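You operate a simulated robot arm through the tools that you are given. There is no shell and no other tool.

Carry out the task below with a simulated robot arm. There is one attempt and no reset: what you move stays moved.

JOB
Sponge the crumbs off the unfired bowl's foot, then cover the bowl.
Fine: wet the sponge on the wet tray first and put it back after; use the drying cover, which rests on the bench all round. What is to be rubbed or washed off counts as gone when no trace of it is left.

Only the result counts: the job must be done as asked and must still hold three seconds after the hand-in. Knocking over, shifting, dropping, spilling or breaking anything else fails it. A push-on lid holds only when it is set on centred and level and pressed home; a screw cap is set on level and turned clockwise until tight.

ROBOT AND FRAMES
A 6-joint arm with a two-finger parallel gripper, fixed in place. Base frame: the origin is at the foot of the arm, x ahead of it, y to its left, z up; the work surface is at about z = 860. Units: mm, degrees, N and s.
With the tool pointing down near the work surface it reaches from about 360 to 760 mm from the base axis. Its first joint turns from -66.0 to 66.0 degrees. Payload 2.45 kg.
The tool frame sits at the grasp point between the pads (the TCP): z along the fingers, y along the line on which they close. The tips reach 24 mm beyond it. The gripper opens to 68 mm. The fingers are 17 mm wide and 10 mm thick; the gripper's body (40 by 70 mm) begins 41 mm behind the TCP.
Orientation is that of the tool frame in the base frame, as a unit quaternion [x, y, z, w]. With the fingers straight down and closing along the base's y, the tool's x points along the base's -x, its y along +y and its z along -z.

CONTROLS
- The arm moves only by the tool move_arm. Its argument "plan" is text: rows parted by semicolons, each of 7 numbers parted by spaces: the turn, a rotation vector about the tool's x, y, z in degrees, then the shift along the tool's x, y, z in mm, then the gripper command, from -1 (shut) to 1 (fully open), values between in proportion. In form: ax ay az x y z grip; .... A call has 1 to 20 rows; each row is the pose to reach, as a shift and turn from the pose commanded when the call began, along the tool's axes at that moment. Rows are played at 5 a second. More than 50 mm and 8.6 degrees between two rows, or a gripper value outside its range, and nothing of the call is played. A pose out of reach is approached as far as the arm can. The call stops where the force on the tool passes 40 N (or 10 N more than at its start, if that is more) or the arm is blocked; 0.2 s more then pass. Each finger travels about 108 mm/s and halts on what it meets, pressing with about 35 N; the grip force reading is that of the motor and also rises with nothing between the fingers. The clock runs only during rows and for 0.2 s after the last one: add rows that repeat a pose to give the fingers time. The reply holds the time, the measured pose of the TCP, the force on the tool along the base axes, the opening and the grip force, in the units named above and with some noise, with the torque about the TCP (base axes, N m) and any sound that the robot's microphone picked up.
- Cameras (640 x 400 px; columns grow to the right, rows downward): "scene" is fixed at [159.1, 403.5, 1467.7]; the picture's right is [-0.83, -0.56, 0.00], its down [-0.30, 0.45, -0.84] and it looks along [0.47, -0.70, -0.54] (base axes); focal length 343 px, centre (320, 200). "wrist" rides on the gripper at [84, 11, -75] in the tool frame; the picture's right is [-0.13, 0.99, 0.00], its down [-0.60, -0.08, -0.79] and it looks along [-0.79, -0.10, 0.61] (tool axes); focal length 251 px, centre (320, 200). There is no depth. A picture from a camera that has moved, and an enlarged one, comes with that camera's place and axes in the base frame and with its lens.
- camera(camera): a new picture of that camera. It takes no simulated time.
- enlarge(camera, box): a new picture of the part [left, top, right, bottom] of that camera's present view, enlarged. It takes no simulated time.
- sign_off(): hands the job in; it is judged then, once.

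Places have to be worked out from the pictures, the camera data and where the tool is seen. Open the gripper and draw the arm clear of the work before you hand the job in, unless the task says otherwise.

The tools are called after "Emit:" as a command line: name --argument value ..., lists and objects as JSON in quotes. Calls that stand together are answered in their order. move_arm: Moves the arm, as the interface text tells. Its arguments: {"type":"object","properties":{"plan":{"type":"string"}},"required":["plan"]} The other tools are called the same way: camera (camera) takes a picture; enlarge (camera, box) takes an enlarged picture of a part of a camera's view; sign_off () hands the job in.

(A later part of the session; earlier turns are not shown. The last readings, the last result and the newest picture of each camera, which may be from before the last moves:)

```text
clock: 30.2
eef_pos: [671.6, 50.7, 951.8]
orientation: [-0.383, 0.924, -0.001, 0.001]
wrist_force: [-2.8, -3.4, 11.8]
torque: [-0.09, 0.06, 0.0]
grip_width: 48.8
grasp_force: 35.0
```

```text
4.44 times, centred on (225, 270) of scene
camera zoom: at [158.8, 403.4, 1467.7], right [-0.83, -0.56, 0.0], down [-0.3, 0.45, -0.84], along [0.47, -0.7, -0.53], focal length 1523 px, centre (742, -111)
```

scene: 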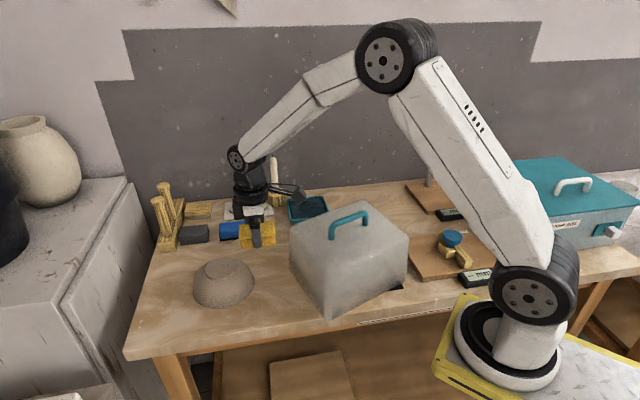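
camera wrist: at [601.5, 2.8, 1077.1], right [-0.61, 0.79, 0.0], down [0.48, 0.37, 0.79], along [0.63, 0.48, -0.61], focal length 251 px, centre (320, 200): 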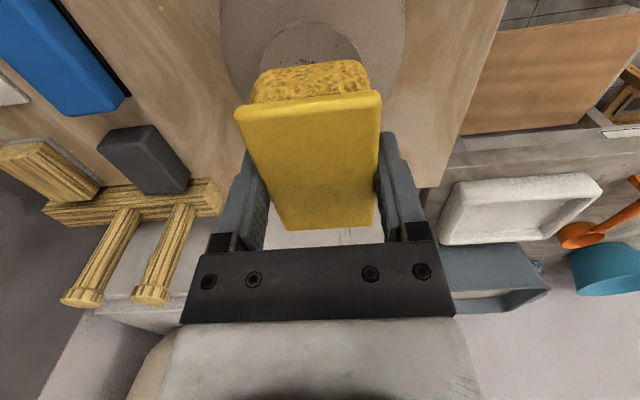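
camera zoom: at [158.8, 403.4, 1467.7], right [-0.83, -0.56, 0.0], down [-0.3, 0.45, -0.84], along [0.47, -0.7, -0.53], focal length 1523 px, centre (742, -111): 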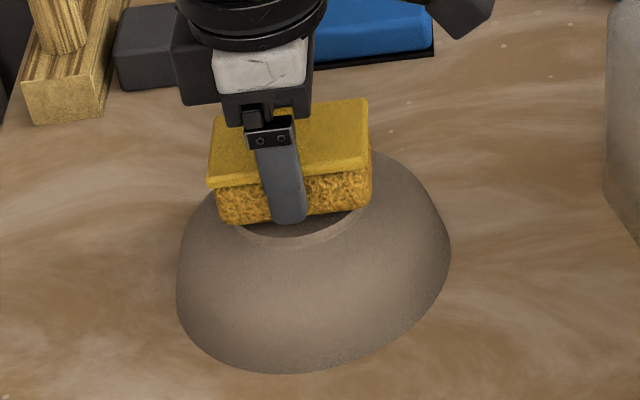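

The load has crept up to 12 N, so I'll lift off now and inspect the foot.

Emit:
move_arm --plan "0 0 0 0 0 -3 0.1; 0 0 0 0 0 -20 0.1; 0 0 0 0 0 -45 0.1; 0 0 0 0 0 -65 0.1; 0 0 0 0 0 -65 0.1"

Emit:
enlarge --camera "scene" --box '[184, 245, 264, 315]'

Emit:
camera --camera "scene"

```text
clock: 31.4
eef_pos: [671.5, 52.2, 1013.9]
orientation: [-0.382, 0.924, 0.0, 0.0]
wrist_force: [0.5, -1.1, -0.3]
torque: [0.02, 0.0, 0.0]
grip_width: 48.9
grasp_force: 35.1
```

```text
5.71 times, centred on (224, 280) of scene
camera zoom: at [159.1, 403.5, 1467.7], right [-0.83, -0.56, 0.0], down [-0.3, 0.45, -0.84], along [0.47, -0.7, -0.54], focal length 1958 px, centre (869, -257)
```

zoom: 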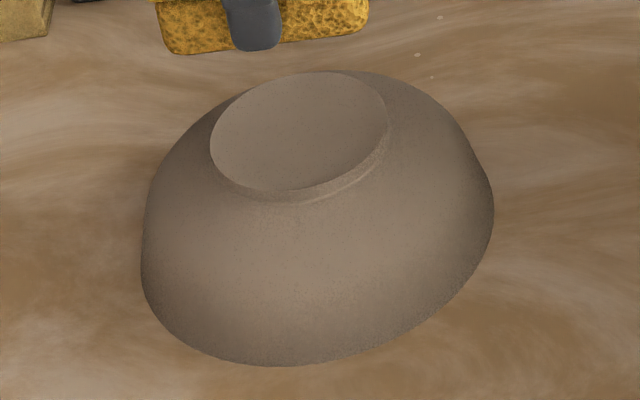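

```text
taken
```

scene: 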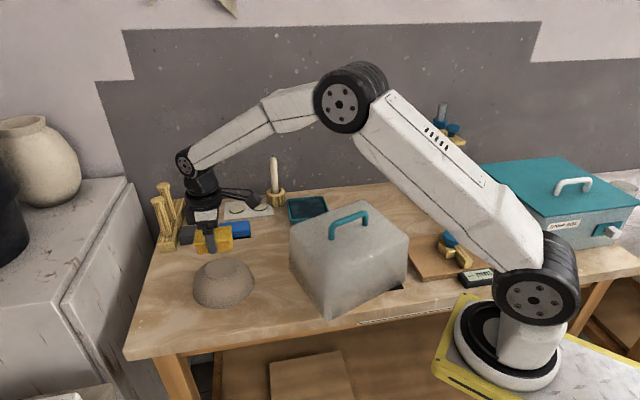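

The crumbs look gone and the bowl's outline is exactly where it was. I'll zoom in tighter on the foot to make sure no trace is left.

Emit:
enlarge --camera "scene" --box '[205, 255, 237, 283]'

Emit:
camera --camera "wrist"

```text
14.29 times, centred on (221, 269) of scene
camera zoom: at [159.1, 403.5, 1467.7], right [-0.83, -0.56, 0.0], down [-0.3, 0.45, -0.84], along [0.47, -0.7, -0.54], focal length 4895 px, centre (1734, -786)
```

zoom: 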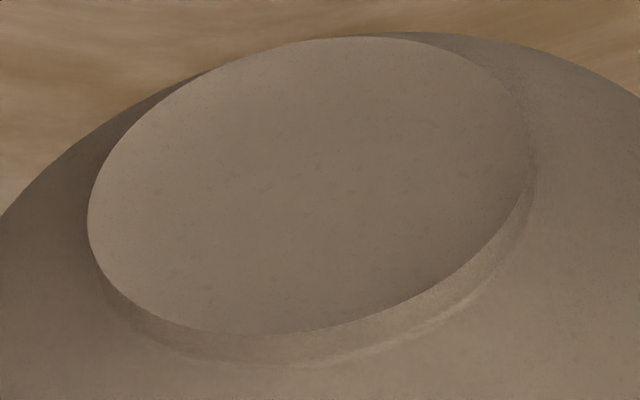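

```text
taken
camera wrist: at [604.8, 1.5, 1089.0], right [-0.61, 0.79, 0.0], down [0.48, 0.37, 0.79], along [0.63, 0.48, -0.61], focal length 251 px, centre (320, 200)
```

wrist: 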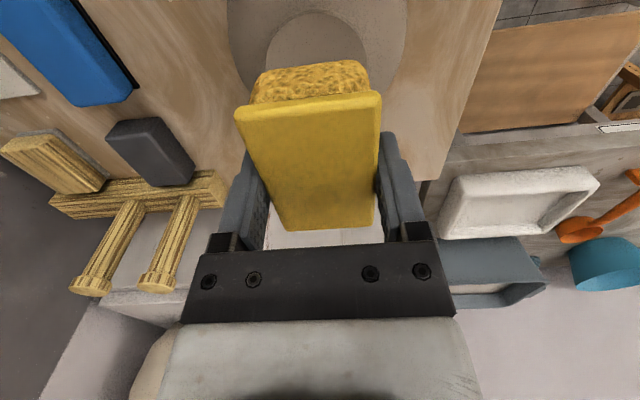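

The foot looks clean. I'll compare a tighter crop of the top with the plain side of the bowl to rule out faint residue.

Emit:
enlarge --camera "scene" --box '[210, 258, 233, 278]'

Emit:
enlarge --camera "scene" --box '[210, 282, 233, 302]'

Emit:
enlarge --camera "wrist" --box '[250, 0, 390, 80]'

```text
16.00 times, centred on (222, 268) of scene
camera zoom: at [159.1, 403.5, 1467.7], right [-0.83, -0.56, 0.0], down [-0.3, 0.45, -0.84], along [0.47, -0.7, -0.54], focal length 5482 px, centre (1896, -888)
```

zoom: 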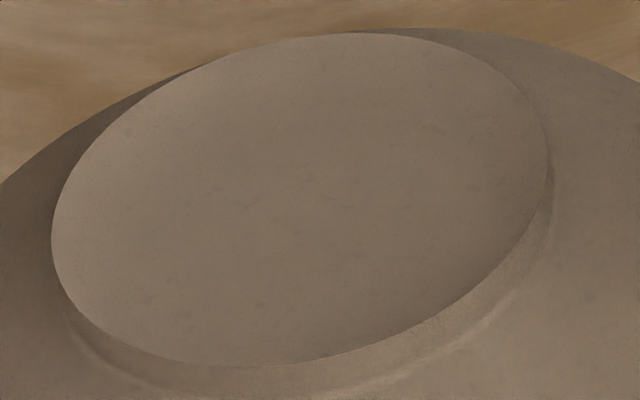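

```text
16.00 times, centred on (222, 292) of scene
camera zoom: at [159.1, 403.5, 1467.7], right [-0.83, -0.56, 0.0], down [-0.3, 0.45, -0.84], along [0.47, -0.7, -0.54], focal length 5482 px, centre (1896, -1272)
```

zoom: 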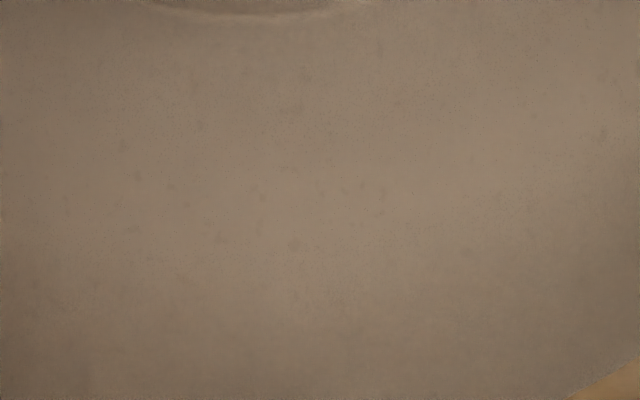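

```text
4.57 times, centred on (320, 40) of wrist
camera zoom: at [604.8, 1.5, 1089.0], right [-0.61, 0.79, 0.0], down [0.48, 0.37, 0.79], along [0.63, 0.48, -0.61], focal length 1149 px, centre (320, 931)
```

zoom: 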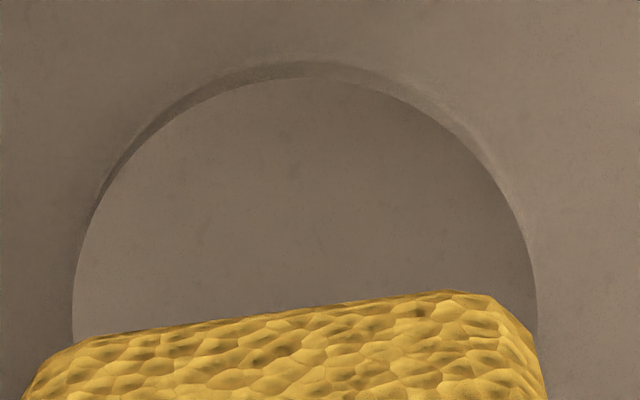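

The same mild clay texture shows on the bowl's side, so the foot is clean. I'll carry the sponge back to its spot at (716, -183), staying high and well away from the cover.

Emit:
move_arm --plan "0 0 0 18 -27 -5 0.1; 0 0 0 41 -60 -5 0.1; 0 0 0 64 -94 -5 0.1; 0 0 0 87 -128 -5 0.1; 0 0 0 110 -161 -5 0.1; 0 0 0 130 -190 0 0.1; 0 0 0 135 -197 20 0.1; 0 0 0 135 -197 50 0.1; 0 0 0 135 -197 70 0.1; 0 0 0 135 -197 70 0.1"

Emit:
camera --camera "wrist"

Emit:
camera --camera "scene"

```text
clock: 33.6
eef_pos: [716.2, -184.6, 944.8]
orientation: [-0.383, 0.924, -0.001, 0.0]
wrist_force: [-0.7, 0.7, 0.0]
torque: [0.0, -0.02, -0.01]
grip_width: 48.8
grasp_force: 34.8
```

```text
taken
camera wrist: at [649.8, -234.9, 1020.3], right [-0.61, 0.79, 0.0], down [0.48, 0.37, 0.79], along [0.63, 0.48, -0.61], focal length 251 px, centre (320, 200)
```

wrist: 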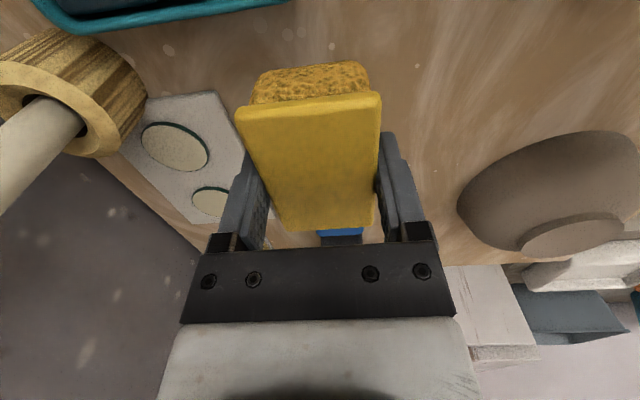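

```text
taken
```

scene: 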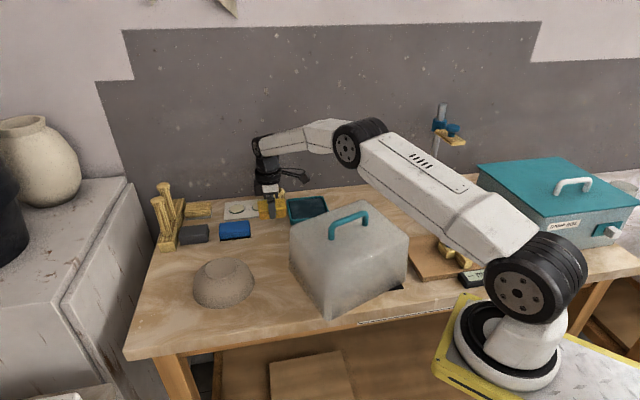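

The sponge is back over its spot. I'll lower it to just above the bench.

Emit:
move_arm --plan "0 0 0 0 1 15 0.1; 0 0 0 0 1 30 0.1; 0 0 0 0 1 42 0.1; 0 0 0 0 1 45 0.1; 0 0 0 0 1 45 0.1"

Emit:
enlarge --camera "scene" --box '[200, 140, 340, 250]'

```text
clock: 34.8
eef_pos: [714.6, -182.7, 901.4]
orientation: [-0.383, 0.924, 0.0, 0.0]
wrist_force: [-0.1, -0.1, -0.5]
torque: [-0.01, 0.0, -0.06]
grip_width: 48.7
grasp_force: 34.5
```

```text
3.64 times, centred on (270, 195) of scene
camera zoom: at [159.1, 403.5, 1467.7], right [-0.83, -0.56, 0.0], down [-0.3, 0.45, -0.84], along [0.47, -0.7, -0.54], focal length 1246 px, centre (502, 218)
```

zoom: 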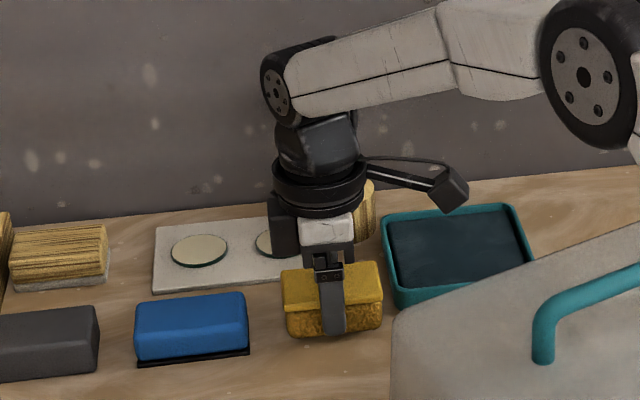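

It's about 4 mm above the bench and laterally back on its old outline. I'll lower in small steps until the weight transfers.

Emit:
move_arm --plan "0 0 0 0 0 1.5 0.1; 0 0 0 0 0 3 0.1; 0 0 0 0 0 3 0.1"

```text
clock: 35.6
eef_pos: [714.5, -183.6, 897.9]
orientation: [-0.382, 0.924, -0.001, 0.0]
wrist_force: [0.2, 0.7, -1.0]
torque: [0.01, 0.0, -0.01]
grip_width: 48.9
grasp_force: 34.7
```

Emit:
move_arm --plan "0 0 0 0 0 1 0.1; 0 0 0 0 0 1.5 0.1; 0 0 0 0 0 1.5 0.1"

```text
clock: 36.4
eef_pos: [716.0, -183.7, 896.0]
orientation: [-0.383, 0.924, 0.0, 0.0]
wrist_force: [0.2, 1.1, -0.5]
torque: [-0.02, -0.03, -0.01]
grip_width: 48.6
grasp_force: 35.0
```

Still no contact at z = 896. One more millimetre.

Emit:
move_arm --plan "0 0 0 0 0 1 0.1; 0 0 0 0 0 1 0.1"

```text
clock: 37.0
eef_pos: [715.7, -183.7, 894.2]
orientation: [-0.382, 0.924, 0.0, 0.0]
wrist_force: [0.1, -0.3, 0.1]
torque: [0.0, -0.03, -0.01]
grip_width: 48.8
grasp_force: 35.1
```

Emit:
move_arm --plan "0 0 0 0 0 1 0.1; 0 0 0 0 0 1 0.1"

Emit:
enlarge --camera "scene" --box '[230, 190, 310, 245]'

```text
clock: 37.6
eef_pos: [715.7, -182.7, 895.6]
orientation: [-0.382, 0.924, 0.0, 0.0]
wrist_force: [0.4, -0.3, -0.6]
torque: [0.03, 0.02, 0.01]
grip_width: 48.9
grasp_force: 34.6
```

```text
7.27 times, centred on (270, 218) of scene
camera zoom: at [159.1, 403.5, 1467.7], right [-0.83, -0.56, 0.0], down [-0.3, 0.45, -0.84], along [0.47, -0.7, -0.54], focal length 2492 px, centre (684, 73)
```

zoom: 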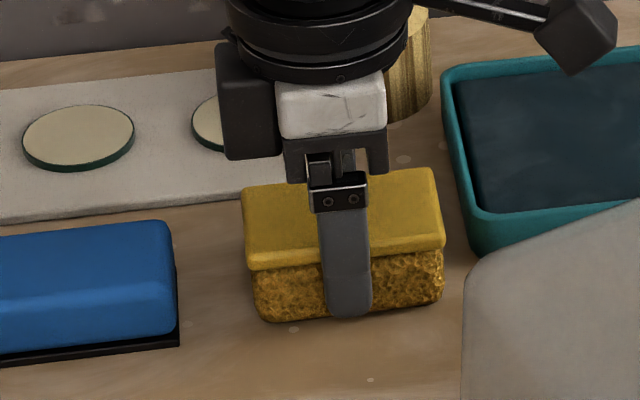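

It's very close to the bench now. I'll continue with fine steps until there's a force.

Emit:
move_arm --plan "0 0 0 0 0 1 0.1; 0 0 0 0 0 1 0.1"

```text
clock: 38.2
eef_pos: [715.2, -183.6, 895.0]
orientation: [-0.383, 0.924, -0.001, 0.002]
wrist_force: [0.0, -0.2, 2.5]
torque: [0.07, 0.04, -0.01]
grip_width: 48.9
grasp_force: 34.2
```

Contact at 2.5 N. I'll open to the earlier clear width and rise straight up.

Emit:
move_arm --plan "0 0 0 0 0 0 0.5; 0 0 0 0 0 0 0.75; 0 0 0 0 0 0 0.88; 0 0 0 0 0 0 0.88; 0 0 0 0 0 -10 0.88; 0 0 0 0 0 -30 0.88; 0 0 0 0 0 -60 0.88; 0 0 0 0 0 -100 0.88; 0 0 0 0 0 -145 0.88; 0 0 0 0 0 -190 0.88; 0 0 0 0 0 -190 0.88"

Emit:
camera --camera "scene"

Emit:
camera --camera "wrist"

Emit:
enlarge --camera "scene" --box '[170, 190, 330, 250]'

```text
clock: 40.6
eef_pos: [717.9, -181.3, 1082.0]
orientation: [-0.384, 0.924, -0.001, -0.001]
wrist_force: [0.4, -0.2, 0.0]
torque: [0.01, -0.01, 0.01]
grip_width: 63.7
grasp_force: 0.1
```

```text
taken
```

scene: 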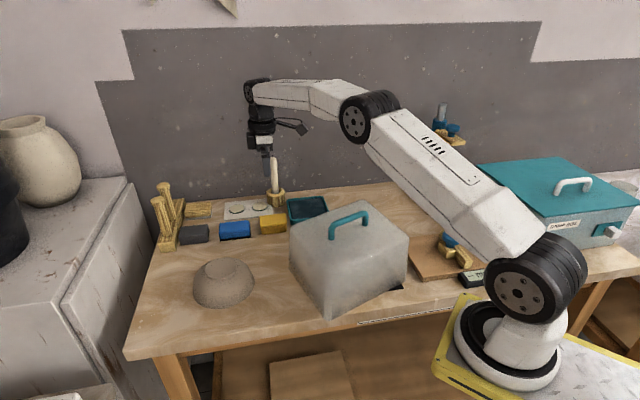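

```text
taken
camera wrist: at [651.9, -231.6, 1156.6], right [-0.61, 0.79, 0.0], down [0.48, 0.37, 0.79], along [0.63, 0.48, -0.61], focal length 251 px, centre (320, 200)
```

wrist: 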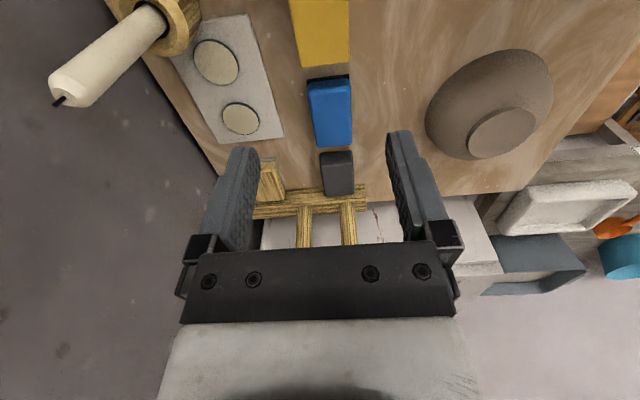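

```text
4.00 times, centred on (250, 220) of scene
camera zoom: at [159.1, 403.5, 1467.7], right [-0.83, -0.56, 0.0], down [-0.3, 0.45, -0.84], along [0.47, -0.7, -0.54], focal length 1371 px, centre (600, 120)
```

zoom: 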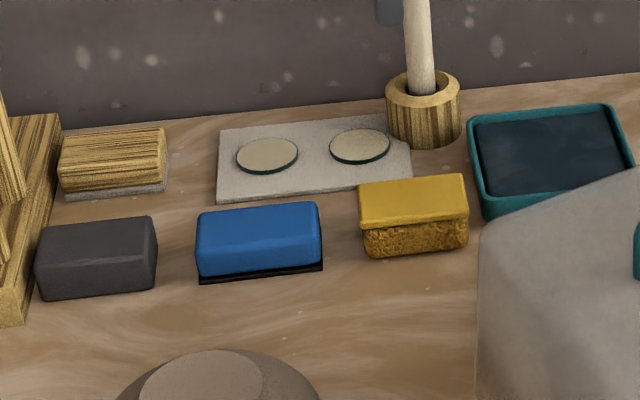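

The sponge is back exactly on its old outline and nothing else has changed. Next is the cover, so I'll zoom in on it to measure its present pose and the handle.

Emit:
enlarge --camera "scene" --box '[280, 195, 420, 325]'

Emit:
enlarge --camera "scene" --box '[310, 200, 390, 260]'

```text
3.08 times, centred on (350, 260) of scene
camera zoom: at [159.1, 403.5, 1467.7], right [-0.83, -0.56, 0.0], down [-0.3, 0.45, -0.84], along [0.47, -0.7, -0.54], focal length 1054 px, centre (228, 15)
```

zoom: 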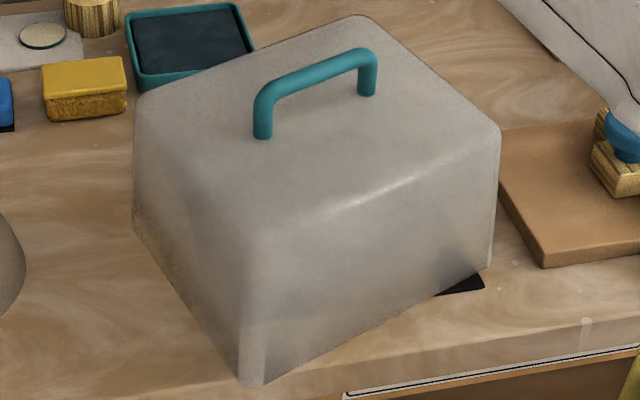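

```text
6.67 times, centred on (350, 230) of scene
camera zoom: at [159.1, 403.5, 1467.7], right [-0.83, -0.56, 0.0], down [-0.3, 0.45, -0.84], along [0.47, -0.7, -0.54], focal length 2284 px, centre (120, 0)
```

zoom: 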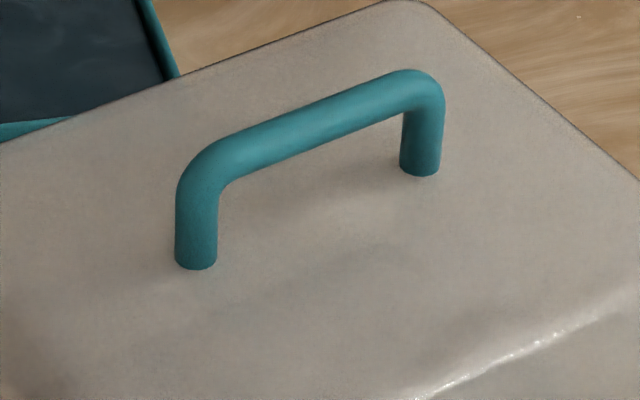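

From this view the handle bar is about 14 mm thick, centred near (441, -131, 1034), and runs at about 67°. I'll raise the hand well clear, move over it and turn the tool 21° to match, then check with the wrist camera.

Emit:
move_arm --plan "0 0 0 0 0 -40 0.88; 0 0 -2 10 15 -65 0.88; 0 0 -5 33 47 -70 0.88; 0 0 -8 56 81 -70 0.88; 0 0 -11 79 115 -70 0.88; 0 0 -14 102 148 -70 0.88; 0 0 -17 125 181 -70 0.88; 0 0 -20 147 213 -70 0.88; 0 0 -21 159 231 -70 0.88; 0 0 -21 159 231 -70 0.88"

Emit:
camera --camera "wrist"

Emit:
camera --camera "scene"

```text
clock: 42.8
eef_pos: [440.4, -131.9, 1153.2]
orientation: [-0.545, 0.838, -0.001, 0.001]
wrist_force: [0.4, 1.2, -0.4]
torque: [-0.02, 0.0, -0.04]
grip_width: 63.8
grasp_force: 0.1
```

```text
taken
camera wrist: at [396.2, -203.3, 1228.5], right [-0.85, 0.52, 0.0], down [0.32, 0.52, 0.79], along [0.41, 0.68, -0.61], focal length 251 px, centre (320, 200)
```

wrist: 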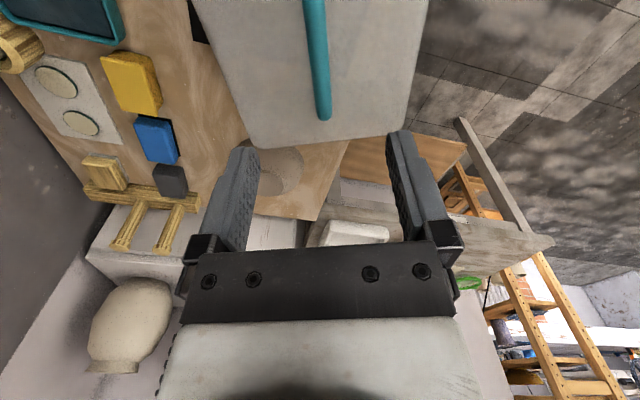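

```text
taken
```

scene: 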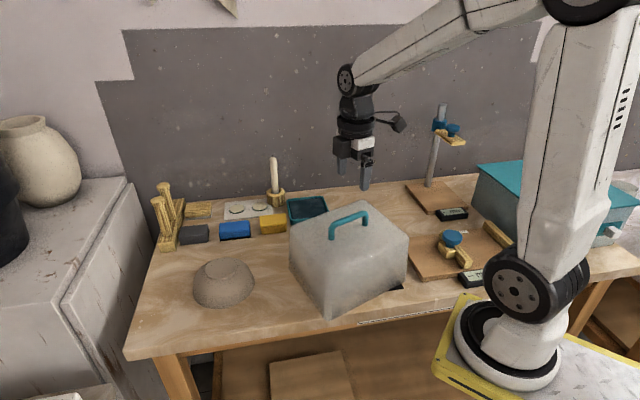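

The wrist view shows the handle running up the middle of the picture. I'll zoom in to measure its line and the cover's edges precisely.

Emit:
enlarge --camera "wrist" --box '[180, 0, 440, 160]'

```text
2.46 times, centred on (310, 80) of wrist
camera zoom: at [396.2, -203.3, 1228.5], right [-0.85, 0.52, 0.0], down [0.32, 0.52, 0.79], along [0.41, 0.68, -0.61], focal length 619 px, centre (345, 495)
```

zoom: 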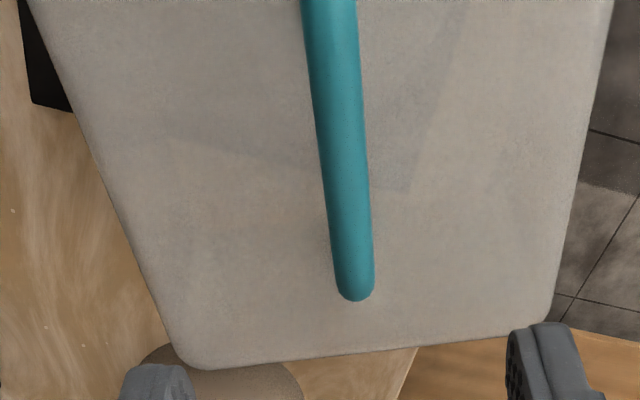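

The tool is centred on the bar to within about 1 mm and aligned within 2°. I'll descend around the handle and stop a little above grasp height to check.

Emit:
move_arm --plan "0 0 0 -1.5 0 30 0.88; 0 0 0 -1.5 0 60 0.88; 0 0 0 -1.5 0 90 0.88; 0 0 0 -1.5 0 110 0.88; 0 0 0 -1.5 0 110 0.88"

Emit:
camera --camera "wrist"

Emit:
enlarge --camera "scene" --box '[290, 150, 410, 250]'

```text
clock: 44.0
eef_pos: [438.4, -130.8, 1043.8]
orientation: [-0.545, 0.838, -0.001, 0.0]
wrist_force: [0.7, 0.2, 0.1]
torque: [0.03, -0.01, 0.02]
grip_width: 63.9
grasp_force: 0.0
```

```text
taken
camera wrist: at [394.7, -202.5, 1119.2], right [-0.85, 0.52, 0.0], down [0.32, 0.52, 0.79], along [0.41, 0.68, -0.61], focal length 251 px, centre (320, 200)
```

wrist: 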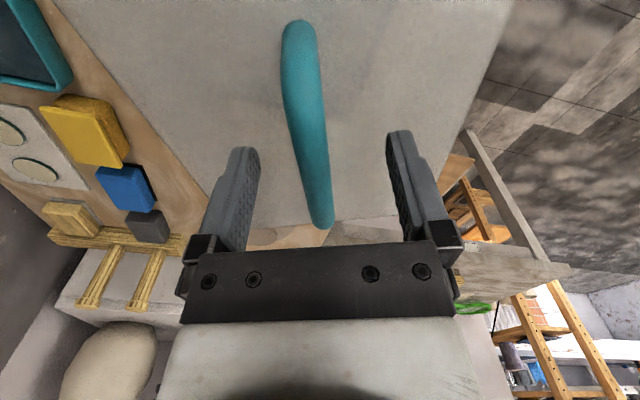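

```text
4.00 times, centred on (350, 200) of scene
camera zoom: at [159.1, 403.5, 1467.7], right [-0.83, -0.56, 0.0], down [-0.3, 0.45, -0.84], along [0.47, -0.7, -0.54], focal length 1371 px, centre (200, 200)
```

zoom: 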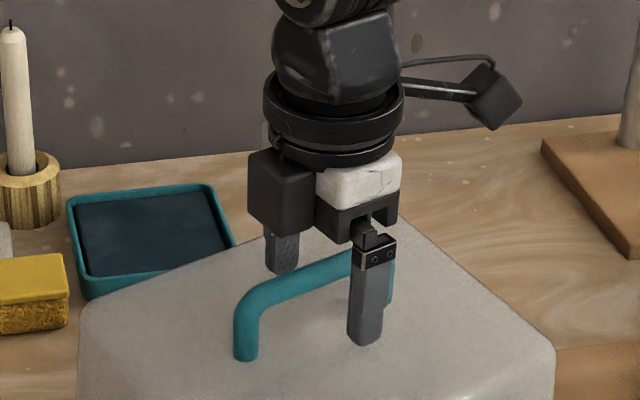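

The bar is between the fingers but a few millimetres toward image-left, and slightly rotated relative to the tool. I'll zoom to measure both before the final adjustment.

Emit:
enlarge --camera "wrist" --box '[200, 0, 440, 240]'

Emit:
enlarge --camera "scene" --box '[325, 190, 375, 240]'

```text
1.67 times, centred on (320, 120) of wrist
camera zoom: at [394.7, -202.5, 1119.2], right [-0.85, 0.52, 0.0], down [0.32, 0.52, 0.79], along [0.41, 0.68, -0.61], focal length 419 px, centre (320, 333)
```

zoom: 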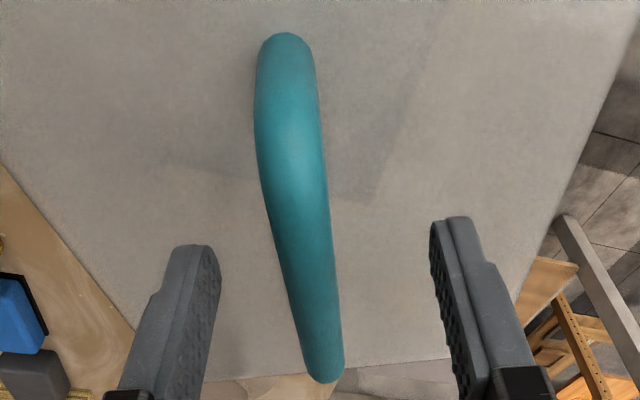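

```text
8.00 times, centred on (350, 215) of scene
camera zoom: at [159.1, 403.5, 1467.7], right [-0.83, -0.56, 0.0], down [-0.3, 0.45, -0.84], along [0.47, -0.7, -0.54], focal length 2741 px, centre (80, 80)
```

zoom: 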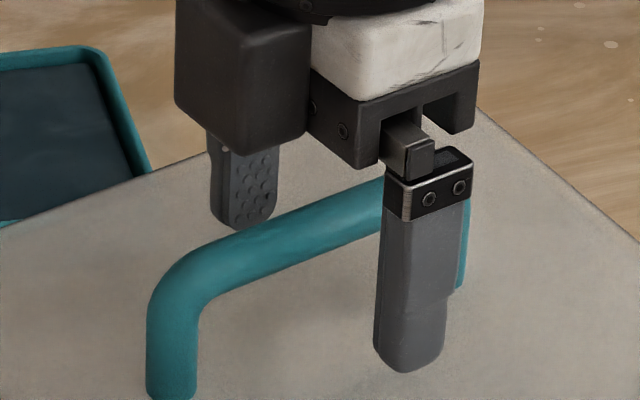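

The legs stand at about (423, -173) and (461, -91), which puts the bar mid at (442, -132), direction about 64.5° and height about 1032. I'll shift 2.5 mm, turn 1.5°, go down 9 mm and close on the bar.

Emit:
move_arm --plan "0 0 1 0 -2.5 4 0.88; 0 0 1.5 0 -2.5 9 0.88; 0 0 1.5 0 -2.5 9 0.4; 0 0 1.5 0 -2.5 9 0; 0 0 1.5 0 -2.5 9 -0.4; 0 0 1.5 0 -2.5 9 -0.7; 0 0 1.5 0 -2.5 9 -0.8; 0 0 1.5 0 -2.5 9 -0.8"

Emit:
camera --camera "wrist"

Emit:
enlarge --camera "scene" --box '[280, 150, 420, 325]'

```text
clock: 45.8
eef_pos: [441.8, -132.2, 1035.0]
orientation: [-0.534, 0.845, 0.0, 0.0]
wrist_force: [-1.7, -1.6, 0.0]
torque: [-0.07, 0.05, -0.05]
grip_width: 13.1
grasp_force: 32.5
```

```text
taken
camera wrist: at [396.1, -202.0, 1111.0], right [-0.84, 0.54, 0.0], down [0.33, 0.51, 0.79], along [0.43, 0.67, -0.61], focal length 251 px, centre (320, 200)
```

wrist: 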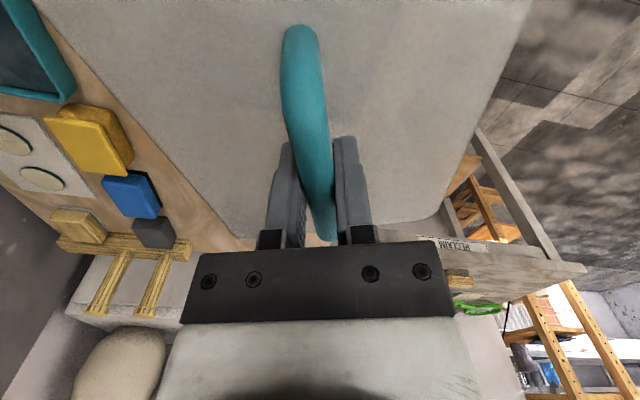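

```text
2.29 times, centred on (350, 238) of scene
camera zoom: at [159.1, 403.5, 1467.7], right [-0.83, -0.56, 0.0], down [-0.3, 0.45, -0.84], along [0.47, -0.7, -0.54], focal length 783 px, centre (251, 114)
```

zoom: 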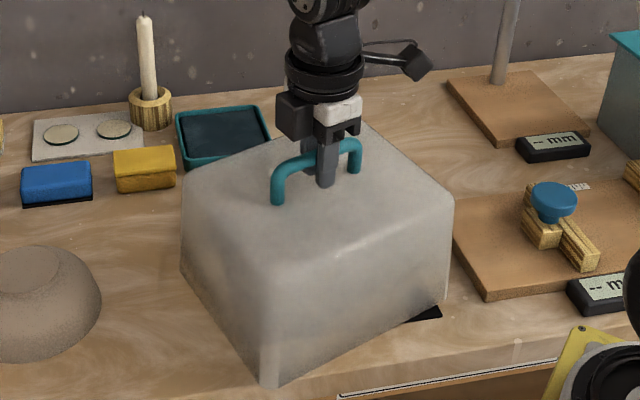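

The handle is gripped at 13.1 mm width with a 32 N reading. I'll lift slowly and check the weight and the tilt.

Emit:
move_arm --plan "0 0 0 0 0 -4 -0.8; 0 0 0 0 0 -10 -0.8; 0 0 0 0 0 -18 -0.8; 0 0 0 0 0 -25 -0.8; 0 0 0 0 0 -25 -0.8"

Emit:
enlarge --camera "scene" --box '[280, 150, 420, 325]'

Emit:
camera --camera "wrist"

```text
clock: 47.0
eef_pos: [441.8, -132.1, 1059.7]
orientation: [-0.534, 0.846, 0.0, 0.001]
wrist_force: [0.1, 1.6, -2.5]
torque: [0.01, 0.02, 0.02]
grip_width: 13.0
grasp_force: 33.2
```

```text
2.29 times, centred on (350, 238) of scene
camera zoom: at [159.2, 403.5, 1467.7], right [-0.83, -0.56, 0.0], down [-0.3, 0.45, -0.84], along [0.47, -0.7, -0.54], focal length 783 px, centre (251, 114)
```

zoom: 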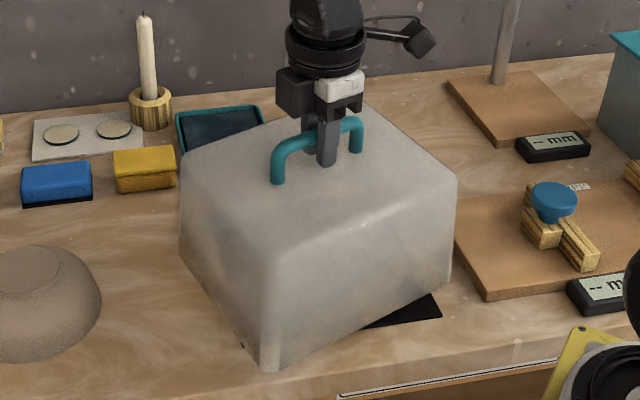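

```text
taken
camera wrist: at [396.3, -201.9, 1135.2], right [-0.84, 0.54, 0.0], down [0.33, 0.51, 0.79], along [0.43, 0.67, -0.61], focal length 251 px, centre (320, 200)
```

wrist: 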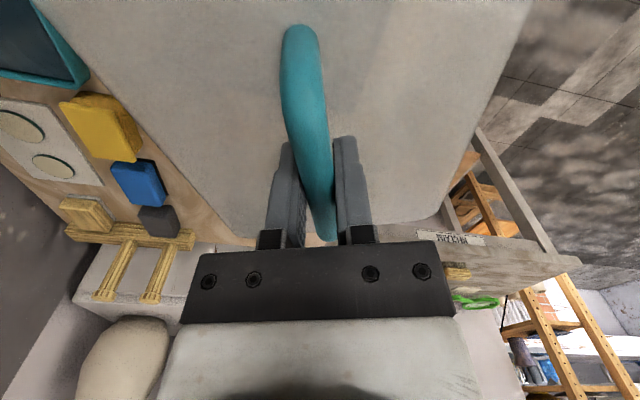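

The cover lifts level, weighs about 0.3 kg, and the mat stays on the bench. I'll raise it further so its rim clears the bowl by some 60 mm, then carry it over the bowl while turning it back square to the bench.

Emit:
move_arm --plan "0 0 0 0 0 -30 -0.8; 0 0 0 0 0 -60 -0.8; 0 0 0 0 0 -90 -0.8; 0 0 1 -12 -6 -92 -0.8; 0 0 3 -35 -17 -92 -0.8; 0 0 5 -60 -29 -92 -0.8; 0 0 7 -86 -41 -92 -0.8; 0 0 9 -112 -53 -92 -0.8; 0 0 11 -138 -66 -92 -0.8; 0 0 13 -164 -78 -92 -0.8; 0 0 15 -190 -90 -92 -0.8; 0 0 17 -216 -103 -92 -0.8; 0 0 18.5 -240 -114 -92 -0.8; 0 0 19.5 -256 -122 -92 -0.8; 0 0 19.5 -264 -126 -92 -0.8; 0 0 19.5 -264 -126 -92 -0.8"

Emit:
camera --camera "scene"

Emit:
camera --camera "wrist"

```text
clock: 50.4
eef_pos: [670.6, 54.1, 1152.5]
orientation: [-0.382, 0.924, 0.0, 0.0]
wrist_force: [0.5, 0.4, -2.7]
torque: [0.02, 0.01, 0.03]
grip_width: 13.1
grasp_force: 32.7
```

```text
taken
```

scene: 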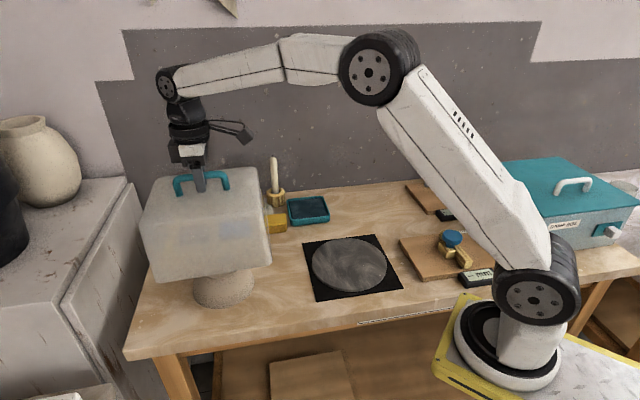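

```text
taken
camera wrist: at [603.8, 2.4, 1227.8], right [-0.61, 0.79, 0.0], down [0.48, 0.37, 0.79], along [0.63, 0.48, -0.61], focal length 251 px, centre (320, 200)
```

wrist: 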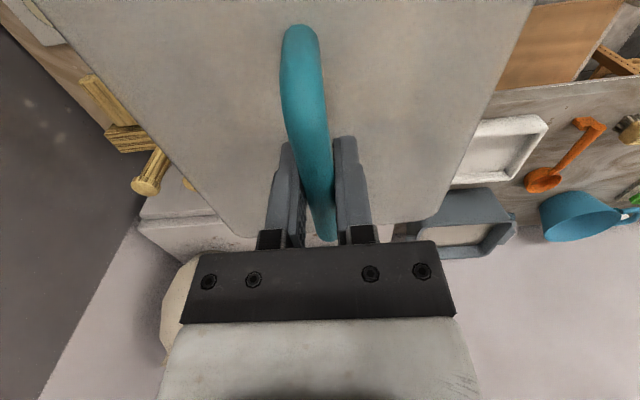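

A black mat with a grey disc is left where the cover stood. The cover now hangs level over the bowl, so I'll zoom in to check its alignment before lowering.

Emit:
enlarge --camera "scene" --box '[120, 160, 300, 330]'

Emit:
enlarge --camera "scene" --box '[280, 220, 420, 310]'

```text
2.35 times, centred on (210, 245) of scene
camera zoom: at [159.2, 403.5, 1467.7], right [-0.83, -0.56, 0.0], down [-0.3, 0.45, -0.84], along [0.47, -0.7, -0.54], focal length 806 px, centre (579, 94)
```

zoom: 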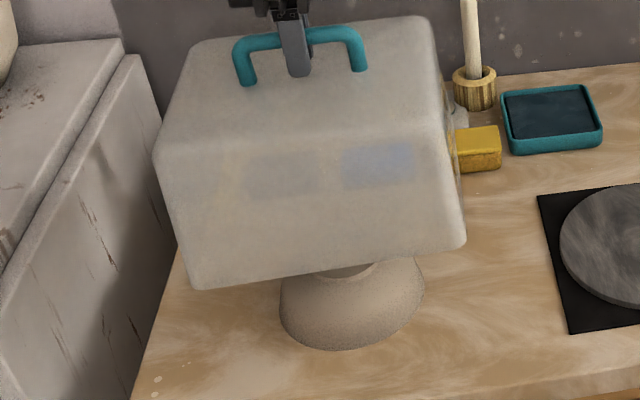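

```text
4.44 times, centred on (350, 265) of scene
camera zoom: at [159.2, 403.5, 1467.7], right [-0.83, -0.56, 0.0], down [-0.3, 0.45, -0.84], along [0.47, -0.7, -0.54], focal length 1523 px, centre (187, -89)
```

zoom: 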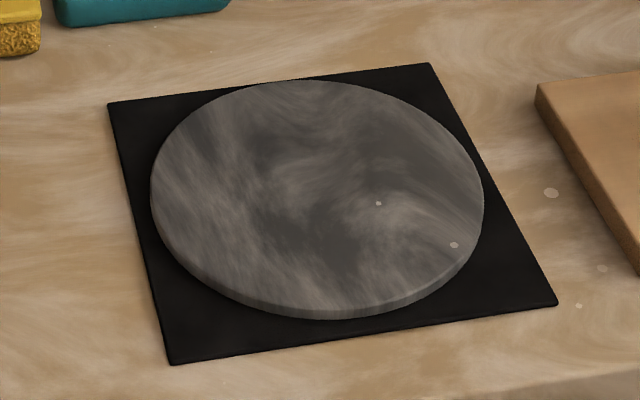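

The disc is still centred on its mat, so lifting the cover disturbed nothing. I'll zoom in on the hand view to check how the handle sits relative to the cover's edges.

Emit:
enlarge --camera "wrist" --box '[0, 0, 320, 250]'

Emit:
enlarge --camera "wrist" --box '[320, 0, 640, 250]'

Emit:
enlarge --camera "scene" --box '[130, 160, 280, 260]'

```text
1.60 times, centred on (160, 125) of wrist
camera zoom: at [603.8, 2.4, 1227.8], right [-0.61, 0.79, 0.0], down [0.48, 0.37, 0.79], along [0.63, 0.48, -0.61], focal length 402 px, centre (576, 320)
```

zoom: 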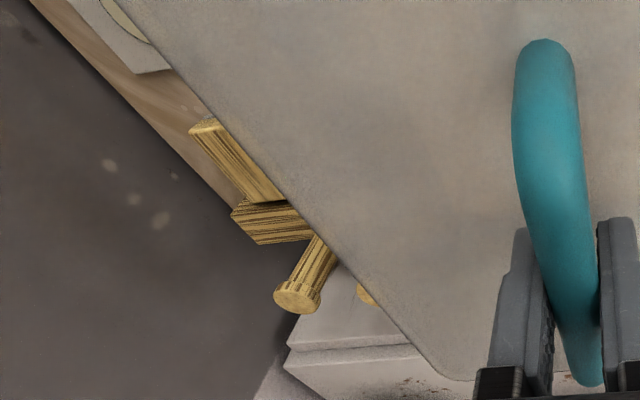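

```text
1.60 times, centred on (480, 125) of wrist
camera zoom: at [603.8, 2.4, 1227.8], right [-0.61, 0.79, 0.0], down [0.48, 0.37, 0.79], along [0.63, 0.48, -0.61], focal length 402 px, centre (64, 320)
```

zoom: 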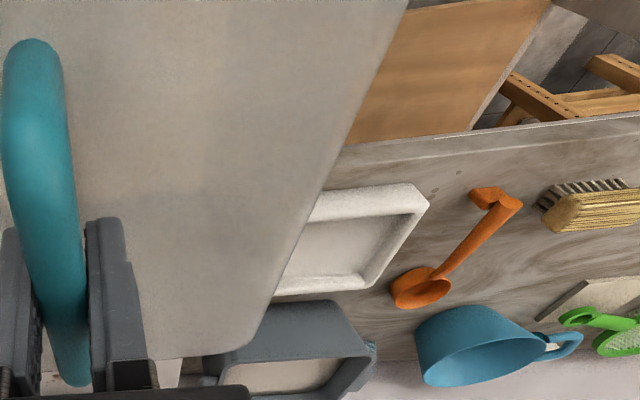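

```text
4.00 times, centred on (205, 210) of scene
camera zoom: at [159.2, 403.5, 1467.7], right [-0.83, -0.56, 0.0], down [-0.3, 0.45, -0.84], along [0.47, -0.7, -0.54], focal length 1371 px, centre (780, 160)
```

zoom: 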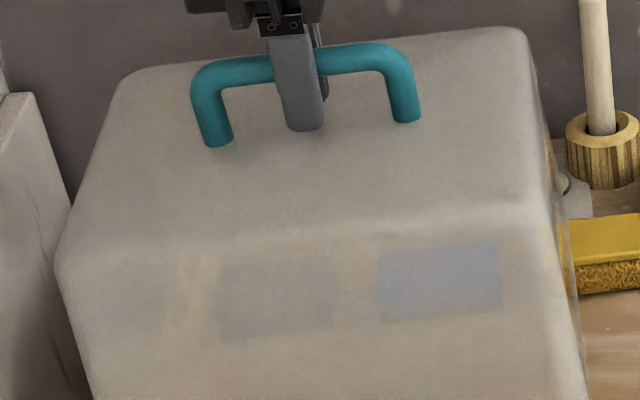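

The cover's walls extend about 106 mm along the handle and 90–100 mm either side of it, against the bowl's 73 mm radius. The handle may sit a few millimetres off centre, so I'll bias by 3.5 mm. I'll lower until the rim is just above the foot and check.

Emit:
move_arm --plan "0 0 0 1 2 8 -0.8; 0 0 0 2 3.5 18 -0.8; 0 0 0 2 3.5 30 -0.8; 0 0 0 2 3.5 42 -0.8; 0 0 0 2 3.5 54 -0.8; 0 0 0 2 3.5 60 -0.8; 0 0 0 2 3.5 60 -0.8"

Emit:
enlarge --camera "scene" --box '[120, 170, 300, 330]'

Emit:
camera --camera "wrist"

```text
clock: 52.0
eef_pos: [666.1, 53.4, 1090.1]
orientation: [-0.383, 0.924, 0.0, -0.001]
wrist_force: [-0.4, -0.2, -2.7]
torque: [0.0, -0.05, 0.01]
grip_width: 13.2
grasp_force: 33.1
```

```text
2.50 times, centred on (210, 250) of scene
camera zoom: at [159.2, 403.5, 1467.7], right [-0.83, -0.56, 0.0], down [-0.3, 0.45, -0.84], along [0.47, -0.7, -0.54], focal length 857 px, centre (595, 75)
```

zoom: 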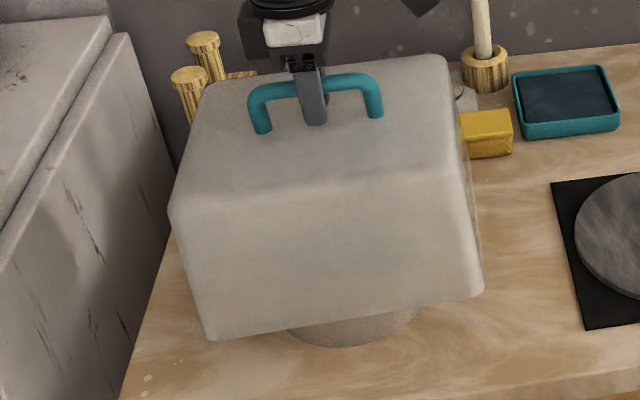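

```text
taken
camera wrist: at [599.7, 3.0, 1165.2], right [-0.61, 0.79, 0.0], down [0.48, 0.37, 0.79], along [0.63, 0.48, -0.61], focal length 251 px, centre (320, 200)
```

wrist: 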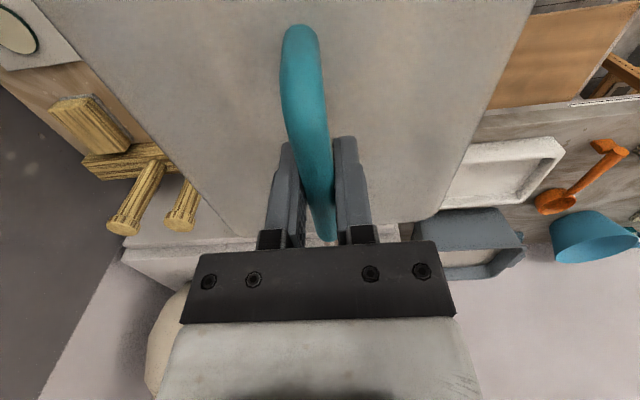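

By my estimate the rim spans 390–609 along the bench and starts at n ≈ 342. The bowl at (508, 438) with a 73 mm radius therefore has roughly 20 mm clearance on every side. I'll lower most of the way now.

Emit:
move_arm --plan "0 0 0 0 0 8 -0.8; 0 0 0 0 0 18 -0.8; 0 0 0 0 0 28 -0.8; 0 0 0 0 0 38 -0.8; 0 0 0 0 0 48 -0.8; 0 0 0 0 0 54 -0.8; 0 0 0 0 0 54 -0.8"

Emit:
enlarge --camera "scene" --box '[120, 180, 300, 330]'

```text
clock: 53.6
eef_pos: [666.4, 56.4, 1035.9]
orientation: [-0.382, 0.924, 0.0, 0.0]
wrist_force: [-0.2, 0.4, -2.2]
torque: [0.0, 0.02, 0.03]
grip_width: 13.2
grasp_force: 33.0
```

```text
2.67 times, centred on (210, 255) of scene
camera zoom: at [159.2, 403.5, 1467.7], right [-0.83, -0.56, 0.0], down [-0.3, 0.45, -0.84], along [0.47, -0.7, -0.54], focal length 914 px, centre (613, 53)
```

zoom: 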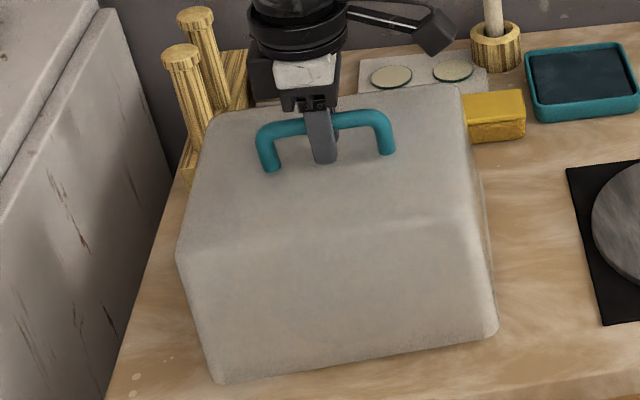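

The weight still hangs freely, so nothing is touching. I'll lower in small steps toward the bench.

Emit:
move_arm --plan "0 0 0 0 0 2 -0.8; 0 0 0 0 0 4 -0.8; 0 0 0 0 0 4 -0.8"

```text
clock: 54.4
eef_pos: [666.6, 54.3, 1033.7]
orientation: [-0.383, 0.924, 0.0, 0.001]
wrist_force: [0.2, -0.8, 0.6]
torque: [0.24, -0.16, -0.09]
grip_width: 13.2
grasp_force: 33.1
```

The weight is transferring: the reading went from -2.5 N to +0.6 N, with a torque suggesting the far-left end touches first. I'll check the rim against the bench in the picture.

Emit:
enlarge --camera "scene" --box '[160, 260, 270, 330]'

Emit:
enlarge --camera "scene" --box '[160, 180, 270, 330]'

Emit:
camera --camera "wrist"

```text
5.71 times, centred on (215, 295) of scene
camera zoom: at [159.1, 403.5, 1467.7], right [-0.83, -0.56, 0.0], down [-0.3, 0.45, -0.84], along [0.47, -0.7, -0.54], focal length 1958 px, centre (920, -343)
```

zoom: 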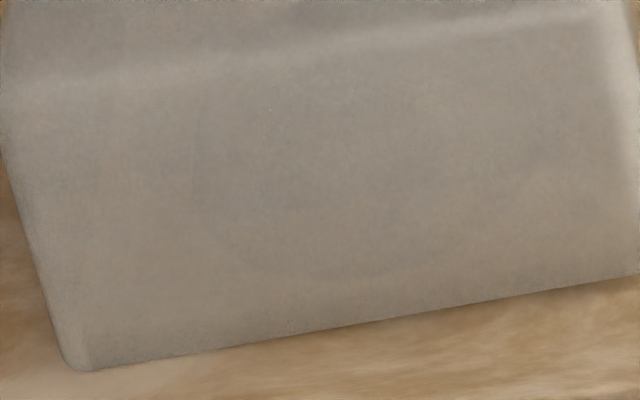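

```text
2.67 times, centred on (215, 255) of scene
camera zoom: at [159.1, 403.5, 1467.7], right [-0.83, -0.56, 0.0], down [-0.3, 0.45, -0.84], along [0.47, -0.7, -0.54], focal length 914 px, centre (600, 53)
```

zoom: 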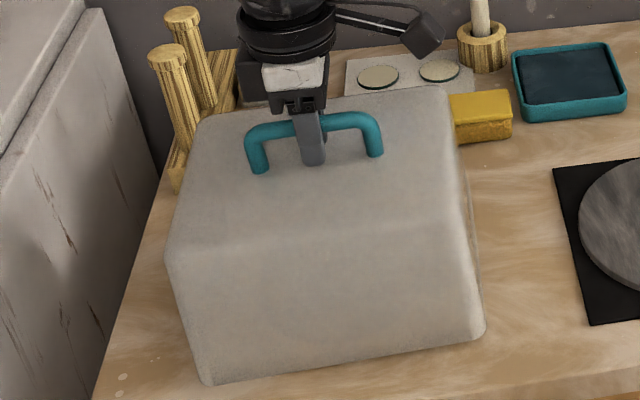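

```text
taken
camera wrist: at [599.4, 3.4, 1109.2], right [-0.61, 0.79, 0.0], down [0.48, 0.37, 0.79], along [0.63, 0.48, -0.61], focal length 251 px, centre (320, 200)
```

wrist: 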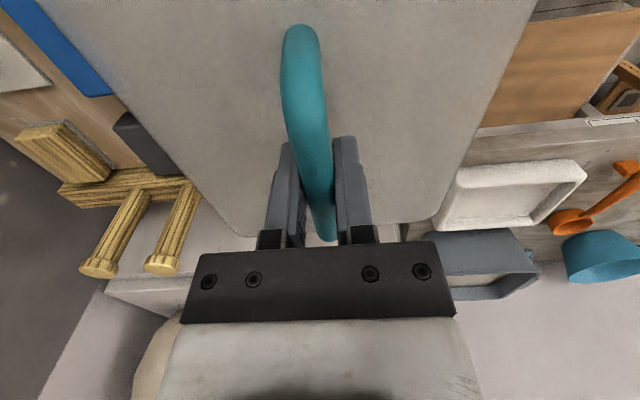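

The front rim sits on the bench along its whole length. Faintly through the wall I can see the bowl's outline in its old position, about 20 mm behind the front wall. I'll go down a touch more to seat it evenly.

Emit:
move_arm --plan "0 0 0 0 0 0.7 -0.8; 0 0 0 0 0 0.7 -0.8"

```text
clock: 55.0
eef_pos: [665.8, 52.4, 1033.9]
orientation: [-0.383, 0.924, 0.001, 0.0]
wrist_force: [1.0, -0.8, -0.4]
torque: [0.27, -0.05, -0.1]
grip_width: 13.1
grasp_force: 33.2
```

The load is still about neutral, so I'll lower a little more until it clearly rests on the bench.

Emit:
move_arm --plan "0 0 0 0 0 1 -0.8; 0 0 0 0 0 1 -0.8; 0 0 0 0 0 1 -0.8"

```text
clock: 55.8
eef_pos: [665.8, 53.6, 1031.4]
orientation: [-0.382, 0.924, 0.0, 0.0]
wrist_force: [0.5, -0.4, -0.4]
torque: [0.25, -0.14, -0.09]
grip_width: 13.1
grasp_force: 33.2
```

One end carries the weight first while the other is a hair above the bench. I'll keep lowering in 1 mm steps so the rim settles all round.

Emit:
move_arm --plan "0 0 0 0 0 1 -0.8; 0 0 0 0 0 1 -0.8; 0 0 0 0 0 1 -0.8"

Emit:
enlarge --camera "scene" --box '[160, 240, 270, 330]'

```text
clock: 56.6
eef_pos: [666.4, 52.7, 1030.2]
orientation: [-0.383, 0.924, 0.0, 0.0]
wrist_force: [0.2, -0.6, -0.8]
torque: [0.24, -0.14, -0.1]
grip_width: 13.2
grasp_force: 33.6
```

```text
4.44 times, centred on (215, 285) of scene
camera zoom: at [159.1, 403.5, 1467.7], right [-0.83, -0.56, 0.0], down [-0.3, 0.45, -0.84], along [0.47, -0.7, -0.54], focal length 1523 px, centre (787, -178)
```

zoom: 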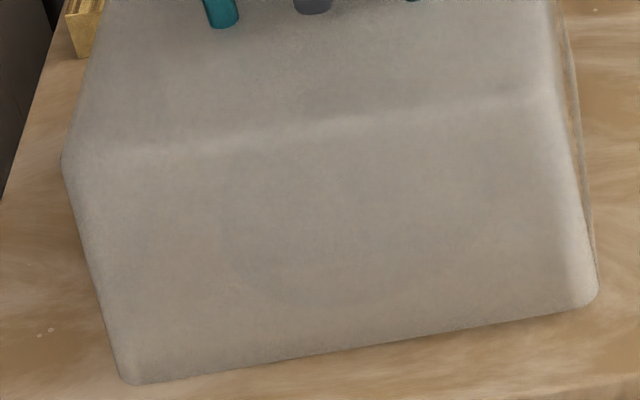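

The torque is constant while the load stays neutral, so the cover is still pivoting level. I'll continue down in small steps.

Emit:
move_arm --plan "0 0 0 0 0 1 -0.8; 0 0 0 0 0 2 -0.8; 0 0 0 0 0 2 -0.8; 0 0 0 0 0 2 -0.8"

```text
clock: 57.6
eef_pos: [666.4, 52.1, 1030.5]
orientation: [-0.382, 0.924, -0.001, 0.003]
wrist_force: [-0.7, -2.7, 10.3]
torque: [0.61, -0.65, -0.08]
grip_width: 13.1
grasp_force: 33.4
```

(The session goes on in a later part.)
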